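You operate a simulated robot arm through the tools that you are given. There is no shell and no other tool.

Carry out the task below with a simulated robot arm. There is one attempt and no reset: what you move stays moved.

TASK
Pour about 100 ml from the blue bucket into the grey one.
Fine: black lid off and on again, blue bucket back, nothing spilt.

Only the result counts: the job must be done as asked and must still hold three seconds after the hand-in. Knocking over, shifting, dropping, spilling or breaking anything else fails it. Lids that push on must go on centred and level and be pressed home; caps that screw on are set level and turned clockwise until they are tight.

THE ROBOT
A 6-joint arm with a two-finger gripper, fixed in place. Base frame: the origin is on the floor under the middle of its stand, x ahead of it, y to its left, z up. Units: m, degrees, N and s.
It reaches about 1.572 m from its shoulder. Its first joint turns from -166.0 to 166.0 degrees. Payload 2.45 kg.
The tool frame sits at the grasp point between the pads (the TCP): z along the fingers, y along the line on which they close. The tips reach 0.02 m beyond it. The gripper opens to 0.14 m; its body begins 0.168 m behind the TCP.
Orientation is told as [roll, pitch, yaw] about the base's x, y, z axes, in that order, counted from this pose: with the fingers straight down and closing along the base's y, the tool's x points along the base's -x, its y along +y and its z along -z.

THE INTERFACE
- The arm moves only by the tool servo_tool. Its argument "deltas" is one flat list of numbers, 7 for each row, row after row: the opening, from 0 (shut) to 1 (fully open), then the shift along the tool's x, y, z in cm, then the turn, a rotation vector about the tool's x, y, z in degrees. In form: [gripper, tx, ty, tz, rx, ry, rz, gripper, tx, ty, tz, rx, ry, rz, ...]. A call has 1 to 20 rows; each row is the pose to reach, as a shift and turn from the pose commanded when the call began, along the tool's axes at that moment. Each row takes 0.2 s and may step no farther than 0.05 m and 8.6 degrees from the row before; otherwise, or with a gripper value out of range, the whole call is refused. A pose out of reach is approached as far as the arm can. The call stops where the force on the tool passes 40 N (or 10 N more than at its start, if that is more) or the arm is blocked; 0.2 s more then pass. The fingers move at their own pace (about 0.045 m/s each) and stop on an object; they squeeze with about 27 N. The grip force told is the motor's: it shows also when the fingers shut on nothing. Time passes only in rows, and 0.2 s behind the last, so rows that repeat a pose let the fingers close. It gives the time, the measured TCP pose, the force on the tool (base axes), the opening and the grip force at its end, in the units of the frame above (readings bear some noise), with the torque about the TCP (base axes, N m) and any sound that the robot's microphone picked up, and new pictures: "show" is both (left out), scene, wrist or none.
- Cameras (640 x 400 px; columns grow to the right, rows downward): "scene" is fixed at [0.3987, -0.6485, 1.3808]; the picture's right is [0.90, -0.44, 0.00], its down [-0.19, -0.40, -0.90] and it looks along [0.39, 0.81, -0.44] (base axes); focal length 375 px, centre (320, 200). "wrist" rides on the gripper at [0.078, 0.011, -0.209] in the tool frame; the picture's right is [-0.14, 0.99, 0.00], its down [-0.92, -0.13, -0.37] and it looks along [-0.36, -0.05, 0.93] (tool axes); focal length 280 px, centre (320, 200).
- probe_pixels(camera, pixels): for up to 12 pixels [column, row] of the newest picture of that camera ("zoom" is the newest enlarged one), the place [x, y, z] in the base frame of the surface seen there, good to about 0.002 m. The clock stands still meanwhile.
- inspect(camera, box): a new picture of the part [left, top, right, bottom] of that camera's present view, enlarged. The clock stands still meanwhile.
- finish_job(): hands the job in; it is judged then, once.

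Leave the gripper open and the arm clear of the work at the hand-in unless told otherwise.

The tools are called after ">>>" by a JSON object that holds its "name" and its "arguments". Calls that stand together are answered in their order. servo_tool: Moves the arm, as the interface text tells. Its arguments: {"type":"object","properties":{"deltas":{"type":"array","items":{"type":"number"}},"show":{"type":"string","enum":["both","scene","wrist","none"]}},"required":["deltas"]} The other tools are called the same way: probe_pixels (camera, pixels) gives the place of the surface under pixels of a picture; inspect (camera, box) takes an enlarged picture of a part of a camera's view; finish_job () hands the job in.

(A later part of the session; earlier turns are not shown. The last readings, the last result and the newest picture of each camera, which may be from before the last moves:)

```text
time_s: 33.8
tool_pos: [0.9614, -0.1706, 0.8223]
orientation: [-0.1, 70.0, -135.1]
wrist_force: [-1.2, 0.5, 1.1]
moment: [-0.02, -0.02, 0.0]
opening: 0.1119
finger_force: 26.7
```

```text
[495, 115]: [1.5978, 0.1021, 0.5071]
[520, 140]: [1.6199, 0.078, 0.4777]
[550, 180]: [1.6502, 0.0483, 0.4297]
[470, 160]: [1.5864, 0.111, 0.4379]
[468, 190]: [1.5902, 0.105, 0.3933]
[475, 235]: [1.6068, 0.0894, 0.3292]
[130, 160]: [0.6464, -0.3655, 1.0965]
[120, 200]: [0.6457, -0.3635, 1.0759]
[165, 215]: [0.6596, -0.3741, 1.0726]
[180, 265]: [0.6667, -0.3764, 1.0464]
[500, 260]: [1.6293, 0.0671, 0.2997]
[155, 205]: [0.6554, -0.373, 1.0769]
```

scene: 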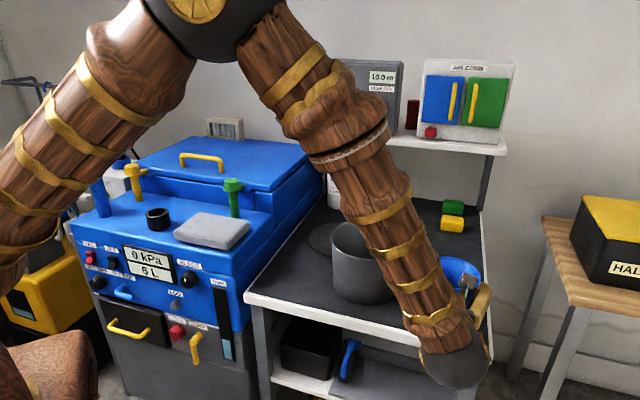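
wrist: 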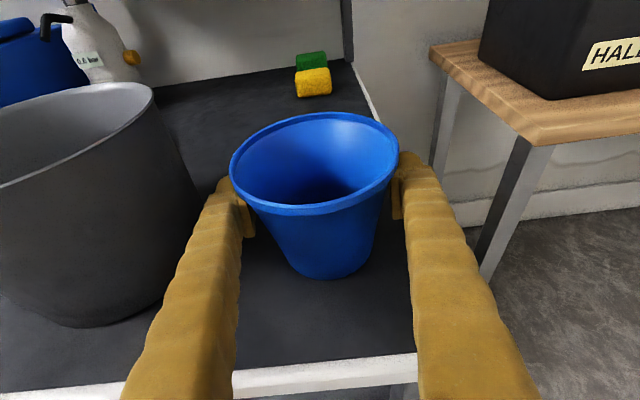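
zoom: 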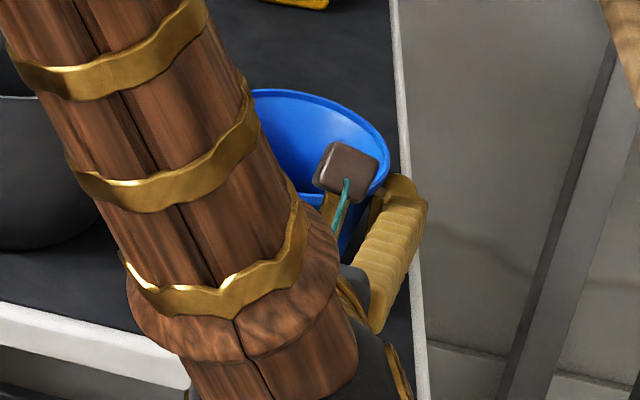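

That probed the scene enlargement. I'll take the wrist one again and then probe it.

>>> {"name": "inspect", "arguments": {"camera": "wrist", "box": [190, 100, 450, 300]}}

>>> {"name": "probe_pixels", "arguments": {"camera": "zoom", "pixels": [[495, 115], [520, 140], [540, 180], [470, 160], [468, 190], [475, 235], [130, 160], [120, 200], [165, 215], [180, 265], [480, 180], [465, 220]]}}

```text
2.00 times, centred on (320, 200) of wrist
```

zoom: 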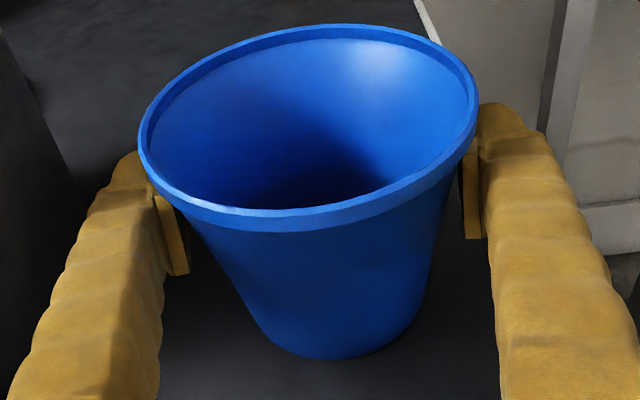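

```text
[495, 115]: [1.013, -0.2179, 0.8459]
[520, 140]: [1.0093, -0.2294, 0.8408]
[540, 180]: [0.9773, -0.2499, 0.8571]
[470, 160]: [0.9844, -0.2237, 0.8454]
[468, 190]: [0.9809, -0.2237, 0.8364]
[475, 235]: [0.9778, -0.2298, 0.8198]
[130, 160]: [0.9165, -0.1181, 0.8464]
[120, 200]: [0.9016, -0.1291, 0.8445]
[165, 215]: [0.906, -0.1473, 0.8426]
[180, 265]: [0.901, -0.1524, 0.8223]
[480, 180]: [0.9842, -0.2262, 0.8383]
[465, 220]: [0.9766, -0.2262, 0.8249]
```

The pads are about 27 mm wide and splay slightly, so the contact is high, at z of about 0.84. That is well above the bucket's centre of mass. I'll reopen, go 2.5 cm lower (fingers still about 9 mm above the table) and grip there.

>>> {"name": "servo_tool", "arguments": {"deltas": [0.9, 0, 0, 0, 0, 0, 0, 1, 0, 0, 0, 0, 0, 0, 1, 0, 0, 0, 0, 0, 0, 1, -0.94, 0, 0.34, 0, 0, 0, 1, -1.88, 0, 0.68, 0, 0, 0, 1, -2.35, 0, 0.855, 0, 0, 0, 1, -2.35, 0, 0.855, 0, 0, 0], "show": "both"}}

```text
time_s: 35.4
tool_pos: [0.9621, -0.1695, 0.7972]
orientation: [0.0, 70.0, -135.0]
wrist_force: [0.6, 0.0, 0.7]
moment: [-0.01, 0.01, 0.0]
opening: 0.1397
finger_force: 0.2
```

scene: 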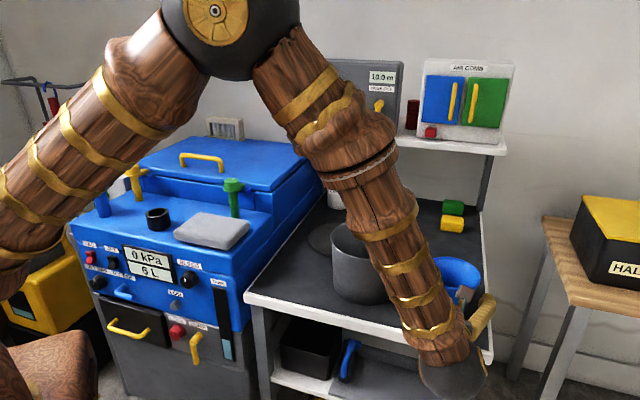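
wrist: 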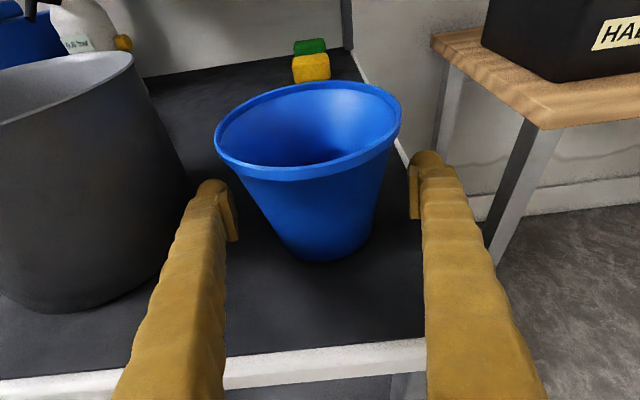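

The TCP is at z 0.797 with no contact force. I'll check that the bucket hasn't shifted, then close.

>>> {"name": "probe_pixels", "arguments": {"camera": "wrist", "pixels": [[217, 137], [399, 118], [297, 178], [310, 84], [320, 255], [305, 161], [320, 161], [310, 162], [300, 170], [390, 108], [230, 110], [330, 158]]}}

>>> {"name": "servo_tool", "arguments": {"deltas": [0.8, 0, 0, 0, 0, 0, 0, 0.6, 0, 0, 0, 0, 0, 0, 0, 0, 0, 0, 0, 0, 0, 0, 0, 0, 0, 0, 0, 0, 0, 0, 0, 0, 0, 0, 0, 0, 0, 0, 0, 0, 0, 0], "show": "wrist"}}

```text
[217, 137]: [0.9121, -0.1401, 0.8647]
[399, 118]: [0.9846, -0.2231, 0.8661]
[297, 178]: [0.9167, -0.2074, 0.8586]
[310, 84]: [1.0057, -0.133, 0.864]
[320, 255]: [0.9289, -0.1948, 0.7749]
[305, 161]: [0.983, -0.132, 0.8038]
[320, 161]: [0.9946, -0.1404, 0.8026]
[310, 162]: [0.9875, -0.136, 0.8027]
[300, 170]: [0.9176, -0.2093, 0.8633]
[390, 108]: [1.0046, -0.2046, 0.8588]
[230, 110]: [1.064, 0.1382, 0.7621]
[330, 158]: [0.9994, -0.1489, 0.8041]
```

```text
time_s: 36.8
tool_pos: [0.9619, -0.1688, 0.7964]
orientation: [-0.1, 70.0, -135.0]
wrist_force: [-0.9, -0.4, 1.3]
moment: [0.09, -0.1, 0.01]
opening: 0.1014
finger_force: 27.4
```

wrist: 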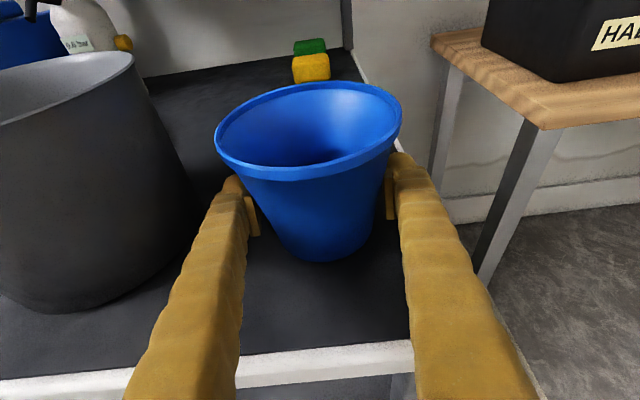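

The grip holds at opening 0.101 and the bucket hasn't shifted. I'll lift by 2 cm and check that it rises level with the hand.

>>> {"name": "servo_tool", "arguments": {"deltas": [0, 0.19, 0, -0.07, 0, 0, 0, 0, 0.47, 0, -0.17, 0, 0, 0, 0, 0.94, 0, -0.34, 0, 0, 0, 0, 1.41, 0, -0.51, 0, 0, 0, 0, 1.88, 0, -0.68, 0, 0, 0, 0, 1.88, 0, -0.68, 0, 0, 0], "show": "both"}}

```text
time_s: 38.2
tool_pos: [0.962, -0.17, 0.8173]
orientation: [-0.1, 70.0, -135.1]
wrist_force: [-0.7, 1.2, -1.7]
moment: [0.0, 0.03, 0.0]
opening: 0.1015
finger_force: 27.8
```

scene: 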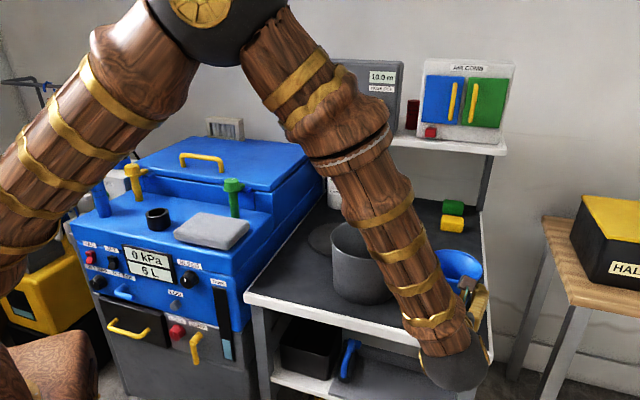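
wrist: 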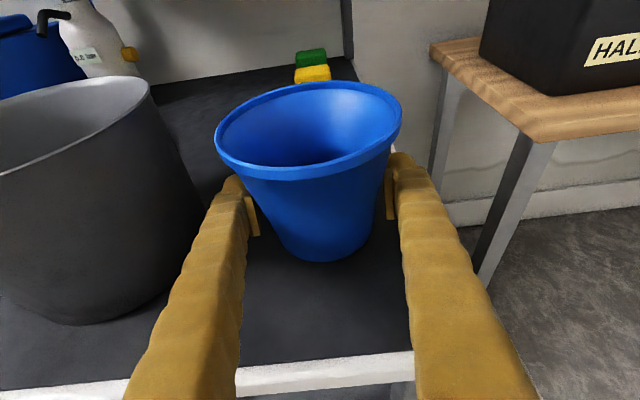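

The bucket rose level with no slip, and the extra weight shows as about -2 N. Next I'll lift to TCP z 0.975 and carry it gently to the pour spot (0.7595, -0.088), so the lip will be over the pot just short of its centre.

>>> {"name": "servo_tool", "arguments": {"deltas": [0, 1.2, 0, -0.44, 0, 0, 0, 0, 3.6, 0, -1.31, 0, 0, 0, 0, 6.2, 0, -2.25, 0, 0, 0, 0, 8.8, 0, -3.2, 0, 0, 0, 0, 11.4, 0, -4.15, 0, 0, 0, 0, 13.6, 0, -4.95, 0, 0, 0, 0, 14.85, 0, -5.4, 0, 0, 0, 0, 14.7, -1.01, -5.8, 0, 0, 0, 0, 14.41, -3.02, -6.6, 0, 0, 0, 0, 14.06, -5.43, -7.56, 0, 0, 0, 0, 13.72, -7.84, -8.52, 0, 0, 0, 0, 13.37, -10.26, -9.49, 0, 0, 0, 0, 13.02, -12.67, -10.45, 0, 0, 0, 0, 12.67, -15.08, -11.41, 0, 0, 0, 0, 12.32, -17.5, -12.37, 0, 0, 0, 0, 12.09, -19.1, -13.01, 0, 0, 0, 0, 11.94, -20.11, -13.41, 0, 0, 0, 0, 11.94, -20.11, -13.41, 0, 0, 0], "show": "both"}}

```text
time_s: 42.0
tool_pos: [0.7587, -0.0889, 0.9738]
orientation: [-0.1, 70.1, -135.1]
wrist_force: [-0.5, 0.3, -2.7]
moment: [-0.01, 0.03, 0.01]
opening: 0.1011
finger_force: 26.3
```

scene: 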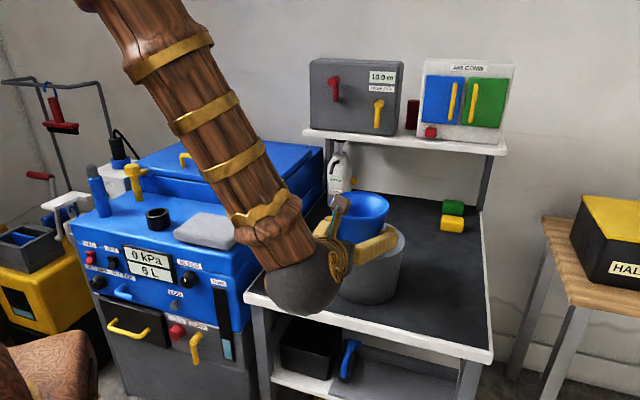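
wrist: 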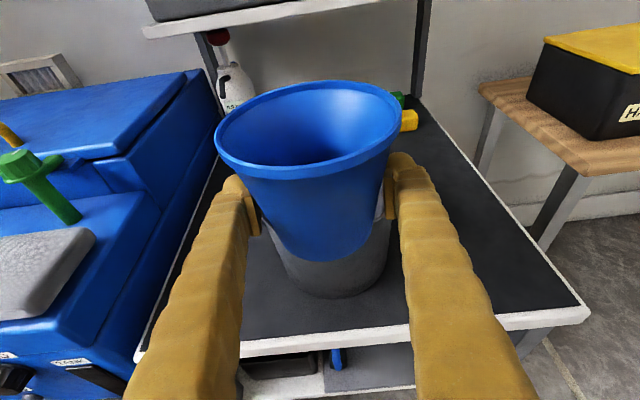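

The bucket is held upright behind the pot, with its front over the opening. I'll probe the rim for level and position, and take several force readings as the weight before pouring.

>>> {"name": "probe_pixels", "arguments": {"camera": "wrist", "pixels": [[217, 137], [399, 118], [297, 178], [310, 83], [305, 162], [320, 161], [330, 158], [320, 250], [380, 250], [345, 297], [290, 270], [314, 160]]}}

>>> {"name": "servo_tool", "arguments": {"deltas": [0, 0, 0, 0, 0, 0, 0], "show": "none"}}

>>> {"name": "servo_tool", "arguments": {"deltas": [0, 0, 0, 0, 0, 0, 0], "show": "none"}}

>>> {"name": "servo_tool", "arguments": {"deltas": [0, 0, 0, 0, 0, 0, 0], "show": "none"}}

>>> {"name": "servo_tool", "arguments": {"deltas": [0, 0, 0, 0, 0, 0, 0], "show": "none"}}

>>> {"name": "servo_tool", "arguments": {"deltas": [0, 0, 0, 0, 0, 0, 0], "show": "none"}}

>>> {"name": "servo_tool", "arguments": {"deltas": [0, 0, 0, 0, 0, 0, 0], "show": "none"}}

>>> {"name": "servo_tool", "arguments": {"deltas": [0, 0, 0, 0, 0, 0, 0], "show": "none"}}

>>> {"name": "servo_tool", "arguments": {"deltas": [0, 0, 0, 0, 0, 0, 0], "show": "none"}}

```text
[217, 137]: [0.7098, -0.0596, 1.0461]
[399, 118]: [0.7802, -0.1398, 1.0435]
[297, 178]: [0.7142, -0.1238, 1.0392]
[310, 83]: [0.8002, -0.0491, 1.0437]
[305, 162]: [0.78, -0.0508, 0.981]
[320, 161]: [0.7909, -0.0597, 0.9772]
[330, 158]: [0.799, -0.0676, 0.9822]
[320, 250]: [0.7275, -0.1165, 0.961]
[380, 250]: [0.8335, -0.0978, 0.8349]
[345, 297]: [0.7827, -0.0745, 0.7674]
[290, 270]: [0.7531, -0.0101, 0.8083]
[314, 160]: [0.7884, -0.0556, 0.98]
```

```text
time_s: 42.4
tool_pos: [0.7595, -0.0874, 0.9735]
orientation: [0.0, 69.9, -134.9]
wrist_force: [0.4, -0.8, -2.9]
moment: [-0.03, 0.0, -0.03]
opening: 0.1015
finger_force: 26.6
```

```text
time_s: 42.8
tool_pos: [0.7585, -0.0874, 0.9743]
orientation: [0.0, 70.0, -135.1]
wrist_force: [-0.5, 0.1, -3.0]
moment: [0.02, 0.0, 0.02]
opening: 0.1011
finger_force: 26.8
```

```text
time_s: 43.2
tool_pos: [0.7592, -0.0879, 0.9733]
orientation: [-0.1, 70.1, -135.0]
wrist_force: [-0.4, 0.0, -2.6]
moment: [-0.01, 0.0, -0.01]
opening: 0.1011
finger_force: 26.9
```

```text
time_s: 43.6
tool_pos: [0.7587, -0.0878, 0.9738]
orientation: [-0.1, 70.1, -135.1]
wrist_force: [-0.9, 0.4, -3.0]
moment: [0.02, -0.01, 0.01]
opening: 0.1012
finger_force: 26.8
```

```text
time_s: 44.0
tool_pos: [0.7592, -0.0884, 0.9744]
orientation: [0.0, 70.0, -135.1]
wrist_force: [1.2, 0.4, -1.8]
moment: [-0.02, 0.01, 0.01]
opening: 0.1014
finger_force: 27.1
```

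```text
time_s: 44.4
tool_pos: [0.7592, -0.0882, 0.9743]
orientation: [0.0, 70.0, -135.0]
wrist_force: [1.0, 0.0, -2.4]
moment: [0.02, 0.01, 0.01]
opening: 0.1014
finger_force: 27.0
```

```text
time_s: 44.8
tool_pos: [0.7604, -0.0882, 0.9743]
orientation: [0.1, 70.0, -135.0]
wrist_force: [0.0, 0.3, -1.9]
moment: [0.0, 0.0, 0.01]
opening: 0.101
finger_force: 26.7
```

```text
time_s: 45.2
tool_pos: [0.7602, -0.088, 0.9749]
orientation: [-0.1, 69.9, -134.9]
wrist_force: [0.2, 0.2, -3.3]
moment: [0.01, 0.0, 0.01]
opening: 0.1012
finger_force: 27.4
```

The weight before pouring averages about -2.6 N and the bucket is level. I'll tip it forward about the closing axis to 40°, which should be below the flow angle of about 54°, and check that it turns with the hand.

>>> {"name": "servo_tool", "arguments": {"deltas": [0, 0, 0, 0, 0, -3, 0, 0, 0, 0, 0, 0, -7, 0, 0, 0, 0, 0, 0, -12, 0, 0, 0, 0, 0, 0, -17, 0, 0, 0, 0, 0, 0, -22, 0, 0, 0, 0, 0, 0, -27, 0, 0, 0, 0, 0, 0, -32, 0, 0, 0, 0, 0, 0, -37, 0, 0, 0, 0, 0, 0, -40, 0, 0, 0, 0, 0, 0, -40, 0], "show": "both"}}

```text
time_s: 47.4
tool_pos: [0.7601, -0.0882, 0.9747]
orientation: [0.0, 30.0, -135.0]
wrist_force: [-0.6, 0.1, -2.6]
moment: [0.0, 0.03, 0.03]
opening: 0.1007
finger_force: 27.1
```

scene: 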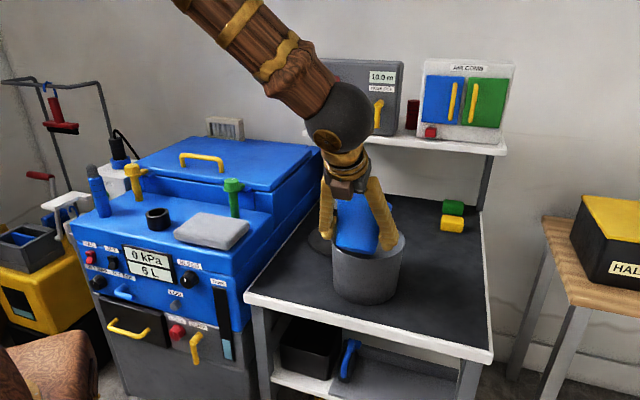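
wrist: 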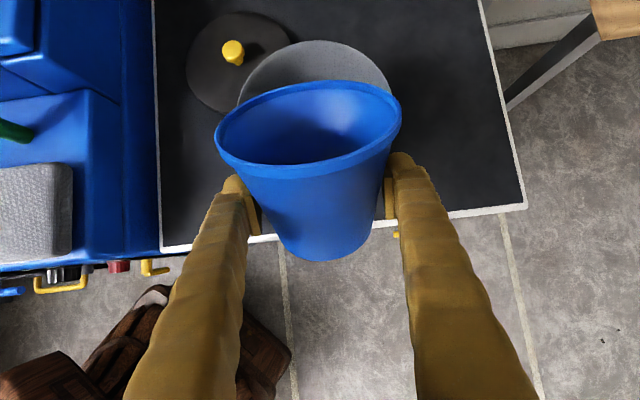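

The bucket turns rigidly with the hand. I'll enlarge the wrist view to see where the liquid stands relative to the lip and where the lip is over the pot.

>>> {"name": "inspect", "arguments": {"camera": "wrist", "box": [200, 20, 420, 190]}}

>>> {"name": "probe_pixels", "arguments": {"camera": "wrist", "pixels": [[310, 83], [305, 90], [310, 100], [310, 115], [310, 130], [310, 145], [310, 158], [280, 125], [340, 125], [310, 60], [250, 85], [370, 65]]}}

```text
2.35 times, centred on (310, 105) of wrist
```

zoom: 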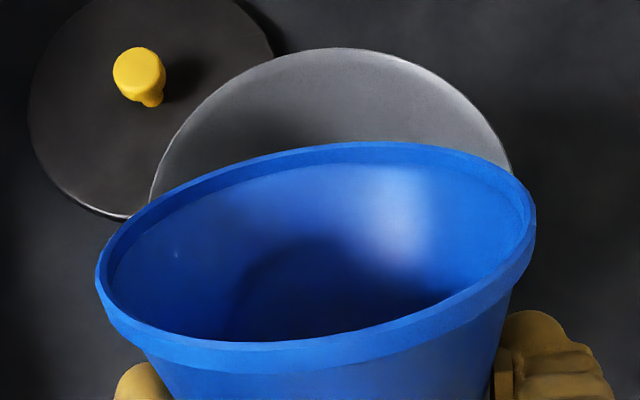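

```text
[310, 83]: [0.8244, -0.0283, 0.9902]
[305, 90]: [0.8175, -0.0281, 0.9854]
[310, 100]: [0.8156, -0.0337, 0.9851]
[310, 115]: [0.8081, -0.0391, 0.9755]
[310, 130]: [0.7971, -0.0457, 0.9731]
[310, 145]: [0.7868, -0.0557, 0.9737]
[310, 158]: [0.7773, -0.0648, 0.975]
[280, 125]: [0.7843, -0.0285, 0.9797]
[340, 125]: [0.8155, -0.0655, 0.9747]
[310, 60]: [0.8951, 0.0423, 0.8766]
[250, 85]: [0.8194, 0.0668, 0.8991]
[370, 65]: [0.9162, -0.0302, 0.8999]
```

The liquid surface reads z≈0.974, about 18 mm below the lip, which matches about 172 ml in total at 40° tilt. The lip is over the pot, about 16 mm short of its centre. After the pour, the same 40° check should read about z 0.959 for 100 ml gone. I'll now tip slowly to 58°.

>>> {"name": "servo_tool", "arguments": {"deltas": [0, 0, 0, 0, 0, -2.5, 0, 0, 0, 0, 0, 0, -5, 0, 0, 0, 0, 0, 0, -7.5, 0, 0, 0, 0, 0, 0, -10, 0, 0, 0, 0, 0, 0, -11, 0, 0, 0, 0, 0, 0, -12, 0, 0, 0, 0, 0, 0, -13, 0, 0, 0, 0, 0, 0, -14, 0, 0, 0, 0, 0, 0, -15, 0, 0, 0, 0, 0, 0, -16, 0, 0, 0, 0, 0, 0, -17, 0, 0, 0, 0, 0, 0, -18, 0], "show": "both"}}

```text
time_s: 50.0
tool_pos: [0.7598, -0.0886, 0.9751]
orientation: [0.0, 12.0, -134.9]
wrist_force: [-0.1, -1.0, -2.5]
moment: [-0.02, 0.0, 0.03]
opening: 0.1006
finger_force: 26.6
```

scene: 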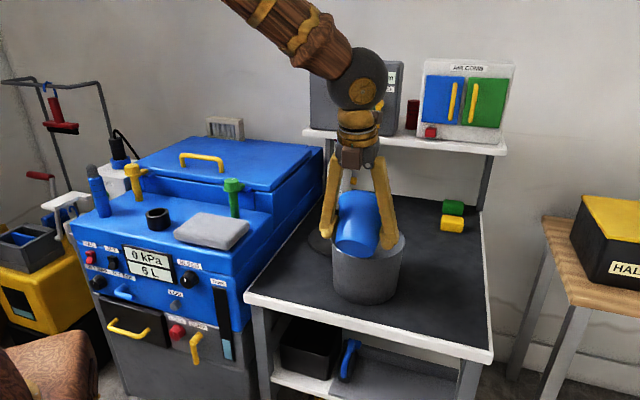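
wrist: 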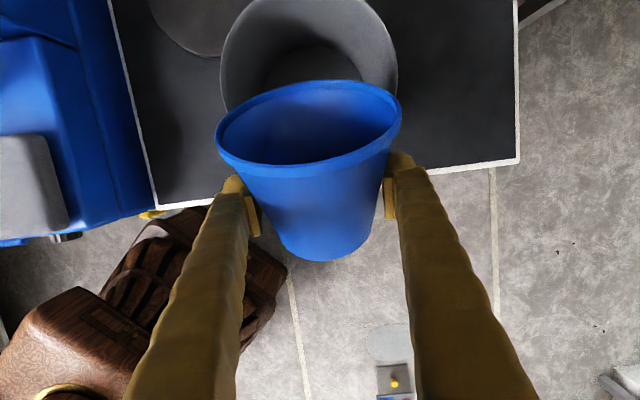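

>>> {"name": "inspect", "arguments": {"camera": "wrist", "box": [200, 0, 420, 190]}}

>>> {"name": "probe_pixels", "arguments": {"camera": "wrist", "pixels": [[312, 82], [312, 88], [310, 95], [310, 105], [310, 120], [310, 135], [310, 150], [280, 125], [340, 125], [310, 65], [290, 60], [340, 68]]}}

```text
2.11 times, centred on (310, 95) of wrist
```

zoom: 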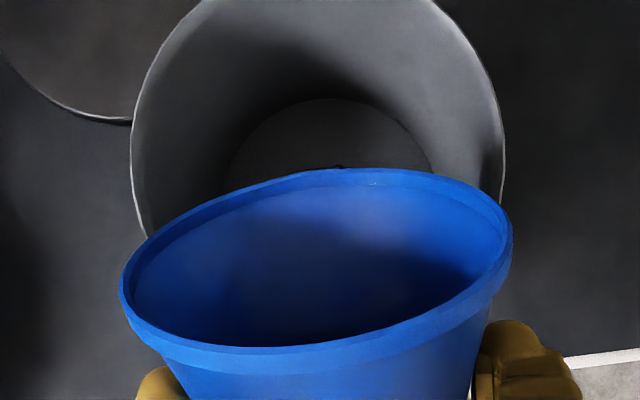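

```text
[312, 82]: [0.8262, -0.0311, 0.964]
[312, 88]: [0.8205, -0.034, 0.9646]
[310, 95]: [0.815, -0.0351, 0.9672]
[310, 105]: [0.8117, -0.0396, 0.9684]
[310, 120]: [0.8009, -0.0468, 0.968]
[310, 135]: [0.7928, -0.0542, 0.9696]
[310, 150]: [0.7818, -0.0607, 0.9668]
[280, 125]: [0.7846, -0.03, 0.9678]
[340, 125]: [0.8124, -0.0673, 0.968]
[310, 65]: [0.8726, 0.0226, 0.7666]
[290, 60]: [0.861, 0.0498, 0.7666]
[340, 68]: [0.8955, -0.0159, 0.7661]
```

The surface (0.968) has just reached the lip (about 0.965), and a small dark trickle shows at enlarged (340,166). I'll hold for a second and see how much flows.

>>> {"name": "servo_tool", "arguments": {"deltas": [0, 0, 0, 0, 0, 0, 0, 0, 0, 0, 0, 0, 0, 0, 0, 0, 0, 0, 0, 0, 0, 0, 0, 0, 0, 0, 0, 0], "show": "wrist"}}

>>> {"name": "inspect", "arguments": {"camera": "wrist", "box": [200, 0, 420, 190]}}

>>> {"name": "probe_pixels", "arguments": {"camera": "wrist", "pixels": [[312, 82], [312, 88], [310, 95], [310, 105], [310, 120], [310, 135], [310, 150], [280, 125], [340, 125], [310, 65], [290, 60], [340, 68]]}}

```text
time_s: 51.0
tool_pos: [0.7594, -0.0881, 0.9742]
orientation: [-0.1, 12.1, -135.0]
wrist_force: [0.1, 1.0, -2.4]
moment: [-0.02, 0.05, -0.02]
opening: 0.1007
finger_force: 27.6
```

wrist: 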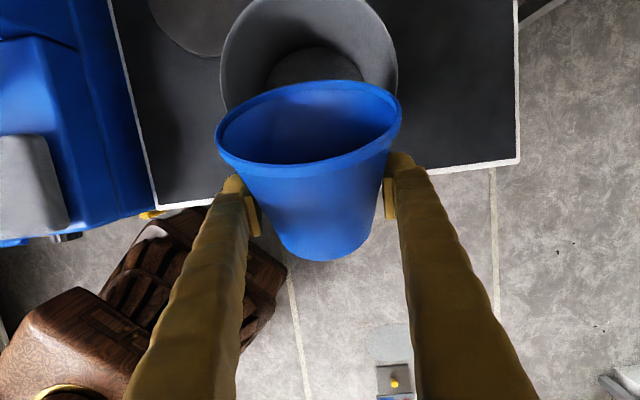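

```text
2.11 times, centred on (310, 95) of wrist
```

zoom: 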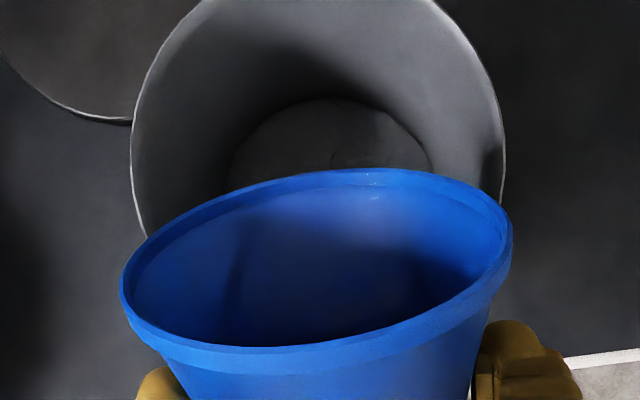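

```text
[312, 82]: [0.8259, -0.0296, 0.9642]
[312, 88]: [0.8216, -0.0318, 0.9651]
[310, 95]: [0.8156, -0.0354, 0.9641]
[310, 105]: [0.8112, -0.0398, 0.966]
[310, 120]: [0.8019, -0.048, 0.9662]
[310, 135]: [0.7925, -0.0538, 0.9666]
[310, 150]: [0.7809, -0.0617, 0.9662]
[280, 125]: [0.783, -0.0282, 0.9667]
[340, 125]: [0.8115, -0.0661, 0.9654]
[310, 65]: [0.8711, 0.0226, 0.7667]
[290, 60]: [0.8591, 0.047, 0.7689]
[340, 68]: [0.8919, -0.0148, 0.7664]
```

A thin flow went in and the surface fell to 0.966, about level with the lip, so roughly 25 ml has left. I'll tip on slowly to 62° and hold.

>>> {"name": "servo_tool", "arguments": {"deltas": [0, 0, 0, 0, 0, -0.5, 0, 0, 0, 0, 0, 0, -1, 0, 0, 0, 0, 0, 0, -1.5, 0, 0, 0, 0, 0, 0, -2, 0, 0, 0, 0, 0, 0, -2.5, 0, 0, 0, 0, 0, 0, -3, 0, 0, 0, 0, 0, 0, -3.5, 0, 0, 0, 0, 0, 0, -4, 0], "show": "wrist"}}

>>> {"name": "inspect", "arguments": {"camera": "wrist", "box": [200, 0, 420, 190]}}

```text
time_s: 52.8
tool_pos: [0.758, -0.0881, 0.9733]
orientation: [0.0, 8.1, -135.1]
wrist_force: [-0.2, -0.1, -2.6]
moment: [-0.03, 0.04, 0.0]
opening: 0.1002
finger_force: 27.1
```

wrist: 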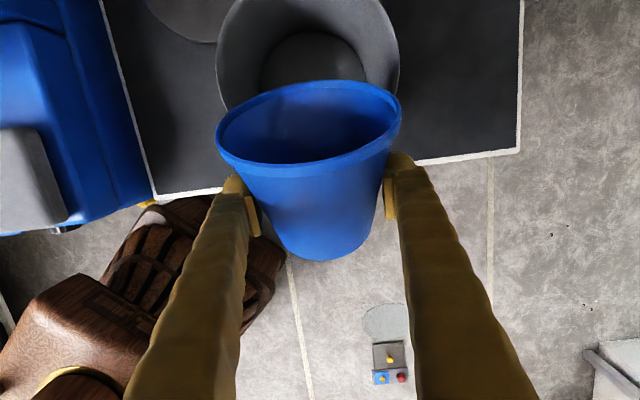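

```text
2.11 times, centred on (310, 95) of wrist
```

zoom: 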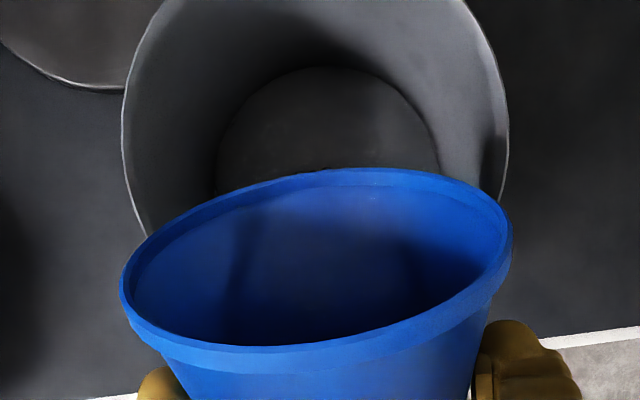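

No obvious stream is visible beyond the lip at this moment. I'll probe the surface and the pot floor.

>>> {"name": "probe_pixels", "arguments": {"camera": "wrist", "pixels": [[312, 82], [312, 88], [310, 95], [310, 105], [310, 120], [310, 135], [310, 150], [280, 125], [340, 125], [310, 65], [290, 60], [340, 68]]}}

>>> {"name": "servo_tool", "arguments": {"deltas": [0, 0, 0, 0, 0, 0, 0, 0, 0, 0, 0, 0, 0, 0, 0, 0, 0, 0, 0, 0, 0], "show": "both"}}

>>> {"name": "probe_pixels", "arguments": {"camera": "wrist", "pixels": [[312, 82], [312, 88], [310, 95], [310, 105], [310, 120], [310, 135], [310, 150], [280, 125], [340, 125], [310, 65], [290, 60], [340, 68]]}}

```text
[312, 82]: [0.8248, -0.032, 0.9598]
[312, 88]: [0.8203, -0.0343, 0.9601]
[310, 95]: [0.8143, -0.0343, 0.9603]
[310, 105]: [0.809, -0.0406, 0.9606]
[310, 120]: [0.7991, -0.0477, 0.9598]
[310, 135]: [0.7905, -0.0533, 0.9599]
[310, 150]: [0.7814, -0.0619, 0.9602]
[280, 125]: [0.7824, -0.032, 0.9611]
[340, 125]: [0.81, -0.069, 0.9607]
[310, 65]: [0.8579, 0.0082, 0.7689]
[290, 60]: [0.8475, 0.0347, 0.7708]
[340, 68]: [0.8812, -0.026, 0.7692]
```

```text
time_s: 53.6
tool_pos: [0.7586, -0.0889, 0.9732]
orientation: [0.0, 7.9, -135.0]
wrist_force: [0.1, -0.4, -2.7]
moment: [-0.02, -0.01, 0.0]
opening: 0.1005
finger_force: 27.1
```

scene: 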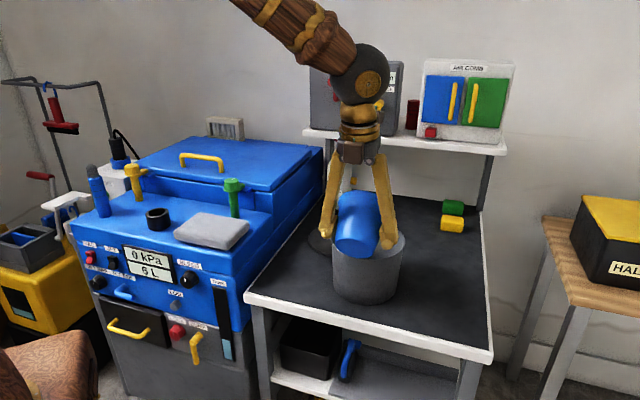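
wrist: 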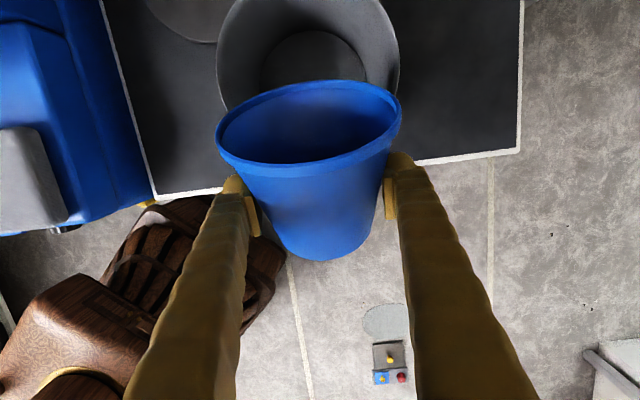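

```text
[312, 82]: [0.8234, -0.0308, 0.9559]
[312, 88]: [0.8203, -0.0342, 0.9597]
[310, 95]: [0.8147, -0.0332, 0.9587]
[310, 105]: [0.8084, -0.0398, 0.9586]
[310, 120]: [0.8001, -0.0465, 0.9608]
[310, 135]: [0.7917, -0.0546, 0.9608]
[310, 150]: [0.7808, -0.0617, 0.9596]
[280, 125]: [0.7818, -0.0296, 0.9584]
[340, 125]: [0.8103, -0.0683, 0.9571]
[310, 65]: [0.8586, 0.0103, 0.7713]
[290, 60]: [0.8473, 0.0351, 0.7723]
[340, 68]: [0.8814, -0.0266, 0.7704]
```

The pot now holds a layer about 4–5 mm deep. The bucket's surface at 62° corresponds to about 105 ml left, so about 67 ml has been poured. I'll tip two more degrees to 64° and hold.

>>> {"name": "servo_tool", "arguments": {"deltas": [0, 0, 0, 0, 0, -0.5, 0, 0, 0, 0, 0, 0, -1, 0, 0, 0, 0, 0, 0, -1.5, 0, 0, 0, 0, 0, 0, -2, 0, 0, 0, 0, 0, 0, -2, 0, 0, 0, 0, 0, 0, -2, 0, 0, 0, 0, 0, 0, -2, 0, 0, 0, 0, 0, 0, -2, 0], "show": "wrist"}}

>>> {"name": "probe_pixels", "arguments": {"camera": "wrist", "pixels": [[300, 95], [310, 105], [310, 120], [310, 135], [310, 150], [280, 125], [340, 125], [325, 140], [310, 65], [290, 60], [335, 62], [310, 50]]}}

>>> {"name": "inspect", "arguments": {"camera": "wrist", "box": [200, 0, 420, 190]}}

```text
time_s: 55.4
tool_pos: [0.759, -0.0883, 0.9747]
orientation: [0.0, 6.0, -135.0]
wrist_force: [0.2, 0.5, -1.9]
moment: [-0.03, 0.03, 0.01]
opening: 0.1002
finger_force: 26.8
```

wrist: 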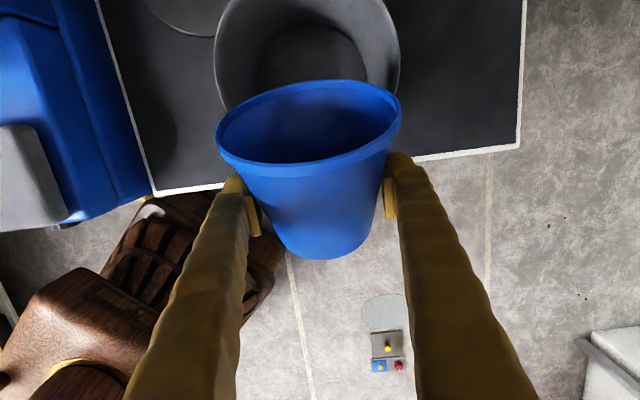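

```text
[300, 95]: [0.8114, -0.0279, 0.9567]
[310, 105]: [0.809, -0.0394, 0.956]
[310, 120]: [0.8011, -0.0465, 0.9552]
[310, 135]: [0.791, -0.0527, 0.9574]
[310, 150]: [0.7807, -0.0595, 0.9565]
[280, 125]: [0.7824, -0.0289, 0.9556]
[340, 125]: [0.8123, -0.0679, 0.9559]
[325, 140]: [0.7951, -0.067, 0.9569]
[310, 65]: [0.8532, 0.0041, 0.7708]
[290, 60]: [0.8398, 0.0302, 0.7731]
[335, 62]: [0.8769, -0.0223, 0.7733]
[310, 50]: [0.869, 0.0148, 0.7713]
```

```text
2.11 times, centred on (310, 95) of wrist
```

zoom: 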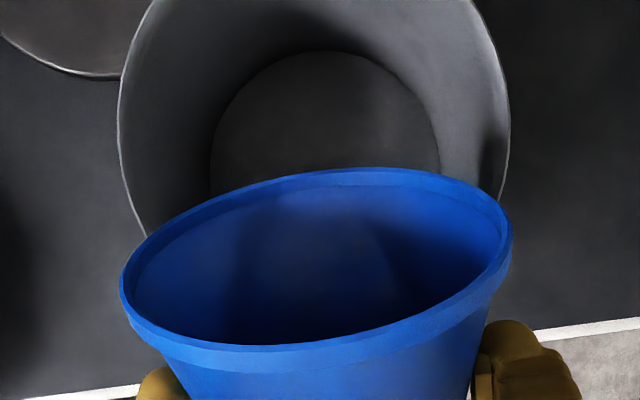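

The surface at 0.9563 at 64° means about 87 ml left, so about 85 ml has been poured. I'll go to 65.5°, hold briefly, then return to 40° for an accurate level check.

>>> {"name": "servo_tool", "arguments": {"deltas": [0, 0, 0, 0, 0, -0.5, 0, 0, 0, 0, 0, 0, -1, 0, 0, 0, 0, 0, 0, -1.5, 0, 0, 0, 0, 0, 0, -1.5, 0, 0, 0, 0, 0, 0, -1.5, 0, 0, 0, 0, 0, 0, -1.5, 0], "show": "wrist"}}

>>> {"name": "probe_pixels", "arguments": {"camera": "wrist", "pixels": [[300, 95], [310, 105], [310, 120], [310, 135], [310, 150], [280, 125], [340, 125], [325, 140], [310, 65], [290, 60], [335, 62], [310, 50]]}}

```text
time_s: 56.8
tool_pos: [0.7595, -0.0894, 0.9732]
orientation: [0.0, 4.4, -135.0]
wrist_force: [0.4, 0.0, -1.8]
moment: [-0.02, 0.0, -0.04]
opening: 0.1002
finger_force: 26.8
```

wrist: 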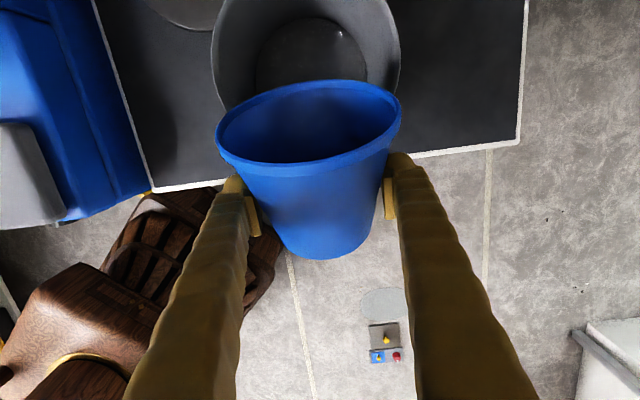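

```text
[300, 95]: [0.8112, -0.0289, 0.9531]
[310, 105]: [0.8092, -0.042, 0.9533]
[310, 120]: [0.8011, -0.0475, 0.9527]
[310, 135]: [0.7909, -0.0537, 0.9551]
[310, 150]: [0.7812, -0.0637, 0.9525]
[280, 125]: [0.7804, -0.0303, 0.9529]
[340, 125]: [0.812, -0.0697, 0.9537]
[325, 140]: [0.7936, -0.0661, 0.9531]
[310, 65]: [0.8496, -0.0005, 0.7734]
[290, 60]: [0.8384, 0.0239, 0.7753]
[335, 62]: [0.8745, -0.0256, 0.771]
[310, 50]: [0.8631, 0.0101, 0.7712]
```

The surface at 0.9533 at 65.5° means about 72 ml left, so close to 100 ml has been poured. I'll tip back to 40° now and check the level there.

>>> {"name": "servo_tool", "arguments": {"deltas": [0, 0, 0, 0, 0, 4, 0, 0, 0, 0, 0, 0, 9, 0, 0, 0, 0, 0, 0, 14, 0, 0, 0, 0, 0, 0, 19, 0, 0, 0, 0, 0, 0, 23, 0, 0, 0, 0, 0, 0, 25.5, 0, 0, 0, 0, 0, 0, 25.5, 0, 0, 0, 0, 0, 0, 25.5, 0, 0, 0, 0, 0, 0, 25.5, 0], "show": "both"}}

>>> {"name": "inspect", "arguments": {"camera": "wrist", "box": [200, 20, 420, 190]}}

>>> {"name": "probe_pixels", "arguments": {"camera": "wrist", "pixels": [[310, 125], [310, 130], [310, 135], [310, 140], [310, 145], [310, 150], [310, 155], [290, 145], [330, 140], [345, 135], [270, 150], [325, 150]]}}

```text
time_s: 58.8
tool_pos: [0.7581, -0.0882, 0.974]
orientation: [0.0, 30.1, -135.0]
wrist_force: [-0.5, -0.3, -2.2]
moment: [-0.05, 0.0, 0.03]
opening: 0.0997
finger_force: 26.6
```

scene: 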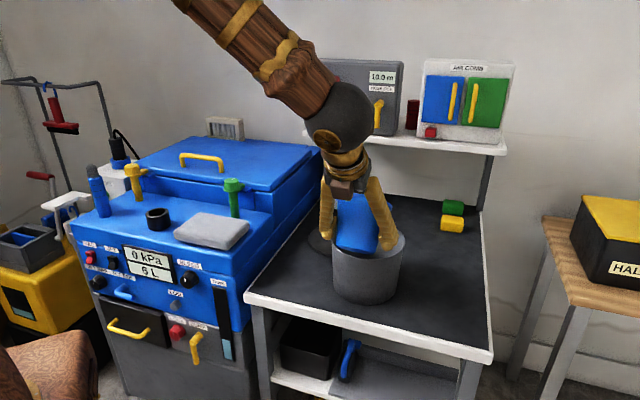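
wrist: 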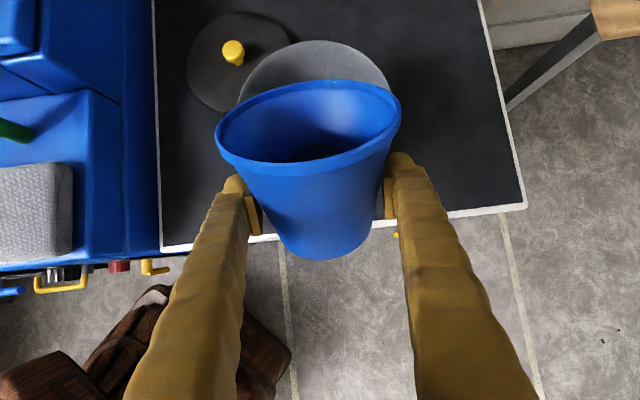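

```text
2.35 times, centred on (310, 105) of wrist
```

zoom: 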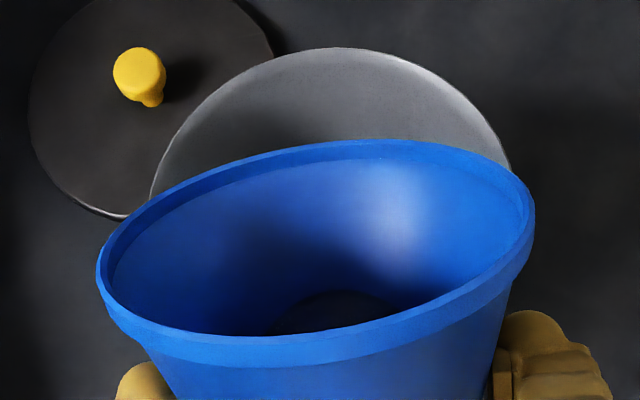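

```text
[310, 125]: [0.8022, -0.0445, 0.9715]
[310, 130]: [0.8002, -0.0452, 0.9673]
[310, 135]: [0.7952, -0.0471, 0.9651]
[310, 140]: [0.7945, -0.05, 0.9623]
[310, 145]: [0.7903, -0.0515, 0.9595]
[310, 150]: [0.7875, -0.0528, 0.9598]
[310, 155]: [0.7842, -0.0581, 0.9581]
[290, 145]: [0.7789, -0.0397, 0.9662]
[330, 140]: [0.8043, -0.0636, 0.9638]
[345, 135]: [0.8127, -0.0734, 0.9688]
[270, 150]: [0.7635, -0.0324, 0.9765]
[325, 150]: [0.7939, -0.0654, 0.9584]
```

The surface at 40° reads about 0.959, which was exactly the target for 100 ml. I'll take a finer set of probes on the surface for certainty.

>>> {"name": "probe_pixels", "arguments": {"camera": "zoom", "pixels": [[330, 300], [350, 300], [310, 310], [330, 310], [350, 310], [370, 310], [290, 320], [310, 325], [330, 320], [350, 318], [380, 305], [300, 318]]}}

```text
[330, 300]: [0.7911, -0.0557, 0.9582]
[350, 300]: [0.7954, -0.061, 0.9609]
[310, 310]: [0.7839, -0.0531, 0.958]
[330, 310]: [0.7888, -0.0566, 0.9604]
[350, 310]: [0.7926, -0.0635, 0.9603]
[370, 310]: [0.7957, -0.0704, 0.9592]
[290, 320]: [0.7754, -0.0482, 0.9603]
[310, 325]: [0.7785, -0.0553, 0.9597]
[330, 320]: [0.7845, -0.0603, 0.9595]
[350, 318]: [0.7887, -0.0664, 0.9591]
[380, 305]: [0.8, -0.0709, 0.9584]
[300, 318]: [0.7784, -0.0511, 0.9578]
```

Twelve probes average 0.9593, a drop of 14.8 mm, so roughly 98 ml has been poured. That's on target. I'll bring the bucket upright, still over the pot.

>>> {"name": "servo_tool", "arguments": {"deltas": [0, 0, 0, 0, 0, 3, 0, 0, 0, 0, 0, 0, 8, 0, 0, 0, 0, 0, 0, 13, 0, 0, 0, 0, 0, 0, 18, 0, 0, 0, 0, 0, 0, 23, 0, 0, 0, 0, 0, 0, 28, 0, 0, 0, 0, 0, 0, 33, 0, 0, 0, 0, 0, 0, 37, 0, 0, 0, 0, 0, 0, 40, 0, 0, 0, 0, 0, 0, 40, 0, 0, 0, 0, 0, 0, 40, 0], "show": "both"}}

>>> {"name": "servo_tool", "arguments": {"deltas": [0, 0, 0, 0, 0, 0, 0], "show": "none"}}

>>> {"name": "servo_tool", "arguments": {"deltas": [0, 0, 0, 0, 0, 0, 0], "show": "none"}}

>>> {"name": "servo_tool", "arguments": {"deltas": [0, 0, 0, 0, 0, 0, 0], "show": "none"}}

>>> {"name": "servo_tool", "arguments": {"deltas": [0, 0, 0, 0, 0, 0, 0], "show": "none"}}

>>> {"name": "servo_tool", "arguments": {"deltas": [0, 0, 0, 0, 0, 0, 0], "show": "none"}}

>>> {"name": "servo_tool", "arguments": {"deltas": [0, 0, 0, 0, 0, 0, 0], "show": "none"}}

>>> {"name": "servo_tool", "arguments": {"deltas": [0, 0, 0, 0, 0, 0, 0], "show": "none"}}

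>>> {"name": "servo_tool", "arguments": {"deltas": [0, 0, 0, 0, 0, 0, 0], "show": "none"}}

```text
time_s: 61.2
tool_pos: [0.7596, -0.0879, 0.9725]
orientation: [0.0, 69.9, -135.0]
wrist_force: [-0.9, 0.8, -1.5]
moment: [0.0, 0.01, -0.02]
opening: 0.0997
finger_force: 26.9
```

scene: 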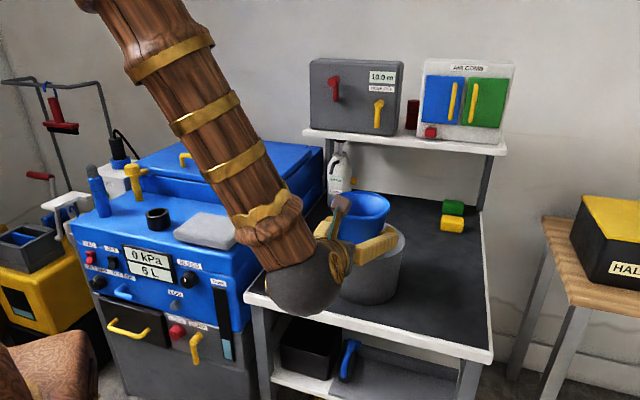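
wrist: 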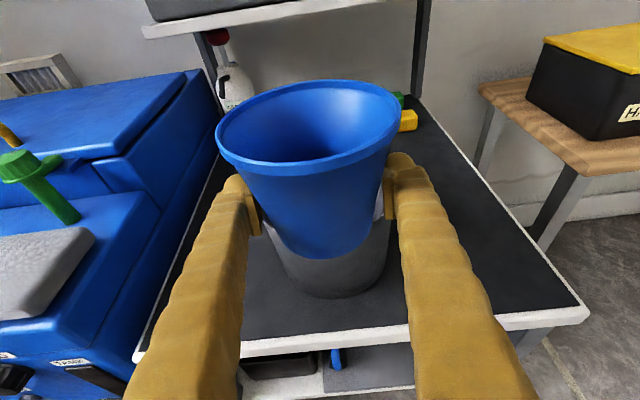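

```text
time_s: 61.6
tool_pos: [0.7593, -0.088, 0.9742]
orientation: [0.0, 70.0, -134.9]
wrist_force: [-0.4, -0.1, -1.1]
moment: [0.01, -0.02, -0.03]
opening: 0.0997
finger_force: 27.5
```

```text
time_s: 62.0
tool_pos: [0.7602, -0.0885, 0.9746]
orientation: [0.1, 70.0, -135.0]
wrist_force: [0.0, 0.4, -1.0]
moment: [-0.02, 0.03, 0.0]
opening: 0.0996
finger_force: 27.1
```

```text
time_s: 62.4
tool_pos: [0.7602, -0.0888, 0.9732]
orientation: [0.0, 70.0, -134.9]
wrist_force: [-0.1, 1.0, -2.5]
moment: [0.0, -0.03, 0.06]
opening: 0.0996
finger_force: 26.8
```

```text
time_s: 62.8
tool_pos: [0.7599, -0.0889, 0.9738]
orientation: [0.0, 70.0, -135.0]
wrist_force: [0.0, 0.2, -2.1]
moment: [0.0, 0.0, 0.02]
opening: 0.0996
finger_force: 27.7
```

```text
time_s: 63.2
tool_pos: [0.7598, -0.089, 0.9734]
orientation: [0.0, 70.0, -135.0]
wrist_force: [-1.3, 0.2, -1.0]
moment: [0.02, 0.0, 0.0]
opening: 0.0996
finger_force: 27.3
```

```text
time_s: 63.6
tool_pos: [0.7593, -0.0891, 0.9737]
orientation: [0.1, 70.0, -135.0]
wrist_force: [-0.5, -0.6, -0.4]
moment: [0.0, -0.05, 0.02]
opening: 0.0996
finger_force: 27.0
```

```text
time_s: 64.0
tool_pos: [0.7595, -0.0882, 0.9733]
orientation: [0.0, 70.0, -135.0]
wrist_force: [0.5, 0.4, -2.3]
moment: [-0.01, 0.01, 0.01]
opening: 0.0996
finger_force: 27.5
```

```text
time_s: 64.4
tool_pos: [0.7595, -0.0887, 0.9737]
orientation: [-0.1, 69.9, -135.0]
wrist_force: [-0.3, 0.0, -2.4]
moment: [0.0, -0.02, -0.01]
opening: 0.0992
finger_force: 26.6
```

The weight now averages about -1.6 N against -2.6 N before. That's about 1.0 N, or roughly 100 ml, lighter. The opening crept from 0.1014 to 0.0996, so the bucket may have slid a little in the grip. I'll probe the rim and bottom to measure it.

>>> {"name": "probe_pixels", "arguments": {"camera": "wrist", "pixels": [[217, 137], [399, 118], [297, 176], [310, 82], [320, 163], [305, 160], [320, 159], [330, 157], [320, 250], [325, 255], [340, 255], [300, 245]]}}

>>> {"name": "inspect", "arguments": {"camera": "wrist", "box": [190, 70, 430, 280]}}

```text
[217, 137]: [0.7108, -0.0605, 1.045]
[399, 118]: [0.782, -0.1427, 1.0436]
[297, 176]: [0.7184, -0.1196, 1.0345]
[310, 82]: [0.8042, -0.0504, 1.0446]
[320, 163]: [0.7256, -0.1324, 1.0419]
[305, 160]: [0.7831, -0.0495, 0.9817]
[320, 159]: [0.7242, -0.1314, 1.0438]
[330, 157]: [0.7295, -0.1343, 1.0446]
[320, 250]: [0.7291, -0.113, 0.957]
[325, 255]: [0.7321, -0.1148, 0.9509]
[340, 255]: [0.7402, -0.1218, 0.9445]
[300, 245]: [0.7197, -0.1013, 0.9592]
```

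```text
1.90 times, centred on (310, 175) of wrist
```

zoom: 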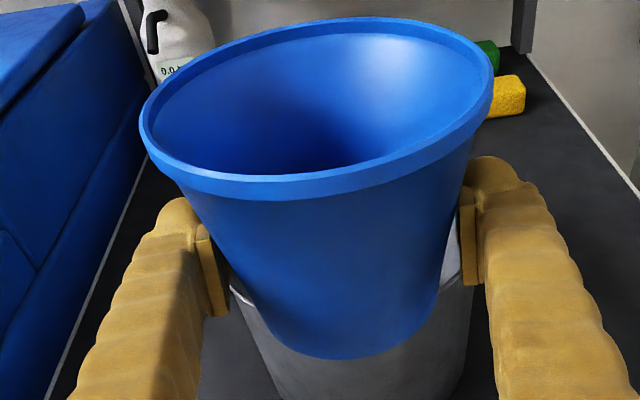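

The bucket slid only about 2.5 mm forward in the grip, with no tilt or drop. That slightly affects my volume reading, so I'll tip to 40° again (well below the flow angle for what's left) and probe the rim and surface together.

>>> {"name": "servo_tool", "arguments": {"deltas": [0, 0, 0, 0, 0, -3, 0, 0, 0, 0, 0, 0, -8, 0, 0, 0, 0, 0, 0, -13, 0, 0, 0, 0, 0, 0, -18, 0, 0, 0, 0, 0, 0, -23, 0, 0, 0, 0, 0, 0, -28, 0, 0, 0, 0, 0, 0, -33, 0, 0, 0, 0, 0, 0, -37, 0, 0, 0, 0, 0, 0, -40, 0, 0, 0, 0, 0, 0, -40, 0, 0, 0, 0, 0, 0, -40, 0], "show": "wrist"}}

>>> {"name": "inspect", "arguments": {"camera": "wrist", "box": [200, 20, 420, 190]}}

>>> {"name": "probe_pixels", "arguments": {"camera": "zoom", "pixels": [[330, 150], [360, 147], [390, 146], [420, 147], [450, 155], [270, 162], [240, 350], [270, 352], [300, 350], [330, 345], [102, 275], [530, 205]]}}

>>> {"name": "probe_pixels", "arguments": {"camera": "zoom", "pixels": [[330, 300], [350, 300], [310, 310], [330, 310], [350, 310], [370, 310], [290, 320], [310, 325], [330, 320], [350, 318], [380, 305], [300, 318]]}}

```text
time_s: 66.8
tool_pos: [0.7596, -0.0877, 0.9744]
orientation: [0.0, 29.9, -135.0]
wrist_force: [-0.9, 0.0, -0.1]
moment: [-0.02, -0.01, 0.02]
opening: 0.0992
finger_force: 26.7
```

wrist: 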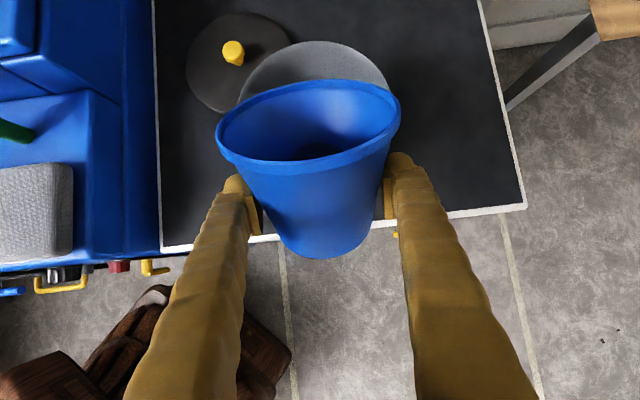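

```text
2.35 times, centred on (310, 105) of wrist
```

zoom: 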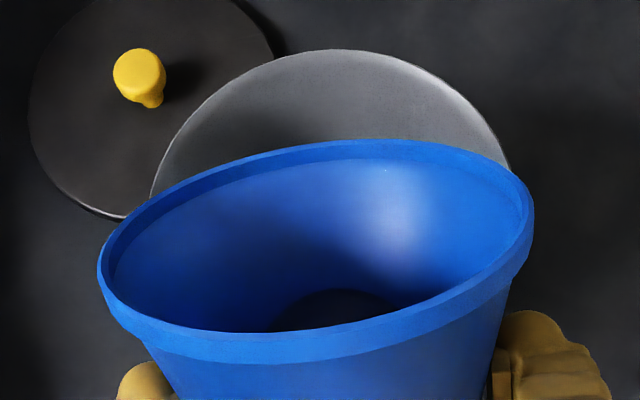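

```text
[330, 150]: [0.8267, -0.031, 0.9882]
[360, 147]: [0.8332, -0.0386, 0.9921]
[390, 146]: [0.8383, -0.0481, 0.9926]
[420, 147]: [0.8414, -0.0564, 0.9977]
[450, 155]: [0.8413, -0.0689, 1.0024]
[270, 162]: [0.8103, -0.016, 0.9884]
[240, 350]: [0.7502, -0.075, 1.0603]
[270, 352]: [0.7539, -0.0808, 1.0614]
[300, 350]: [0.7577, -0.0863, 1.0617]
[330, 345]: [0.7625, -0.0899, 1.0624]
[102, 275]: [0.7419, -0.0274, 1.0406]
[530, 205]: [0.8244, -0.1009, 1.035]
```

```text
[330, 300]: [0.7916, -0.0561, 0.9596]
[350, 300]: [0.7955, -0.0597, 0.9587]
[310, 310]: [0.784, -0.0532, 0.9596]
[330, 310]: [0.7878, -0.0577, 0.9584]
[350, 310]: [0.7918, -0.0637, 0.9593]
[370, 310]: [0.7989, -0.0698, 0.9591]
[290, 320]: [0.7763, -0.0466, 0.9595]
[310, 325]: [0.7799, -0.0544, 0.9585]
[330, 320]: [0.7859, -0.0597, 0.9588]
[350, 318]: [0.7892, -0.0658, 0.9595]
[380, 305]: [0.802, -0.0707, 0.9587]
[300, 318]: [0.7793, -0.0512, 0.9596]
```

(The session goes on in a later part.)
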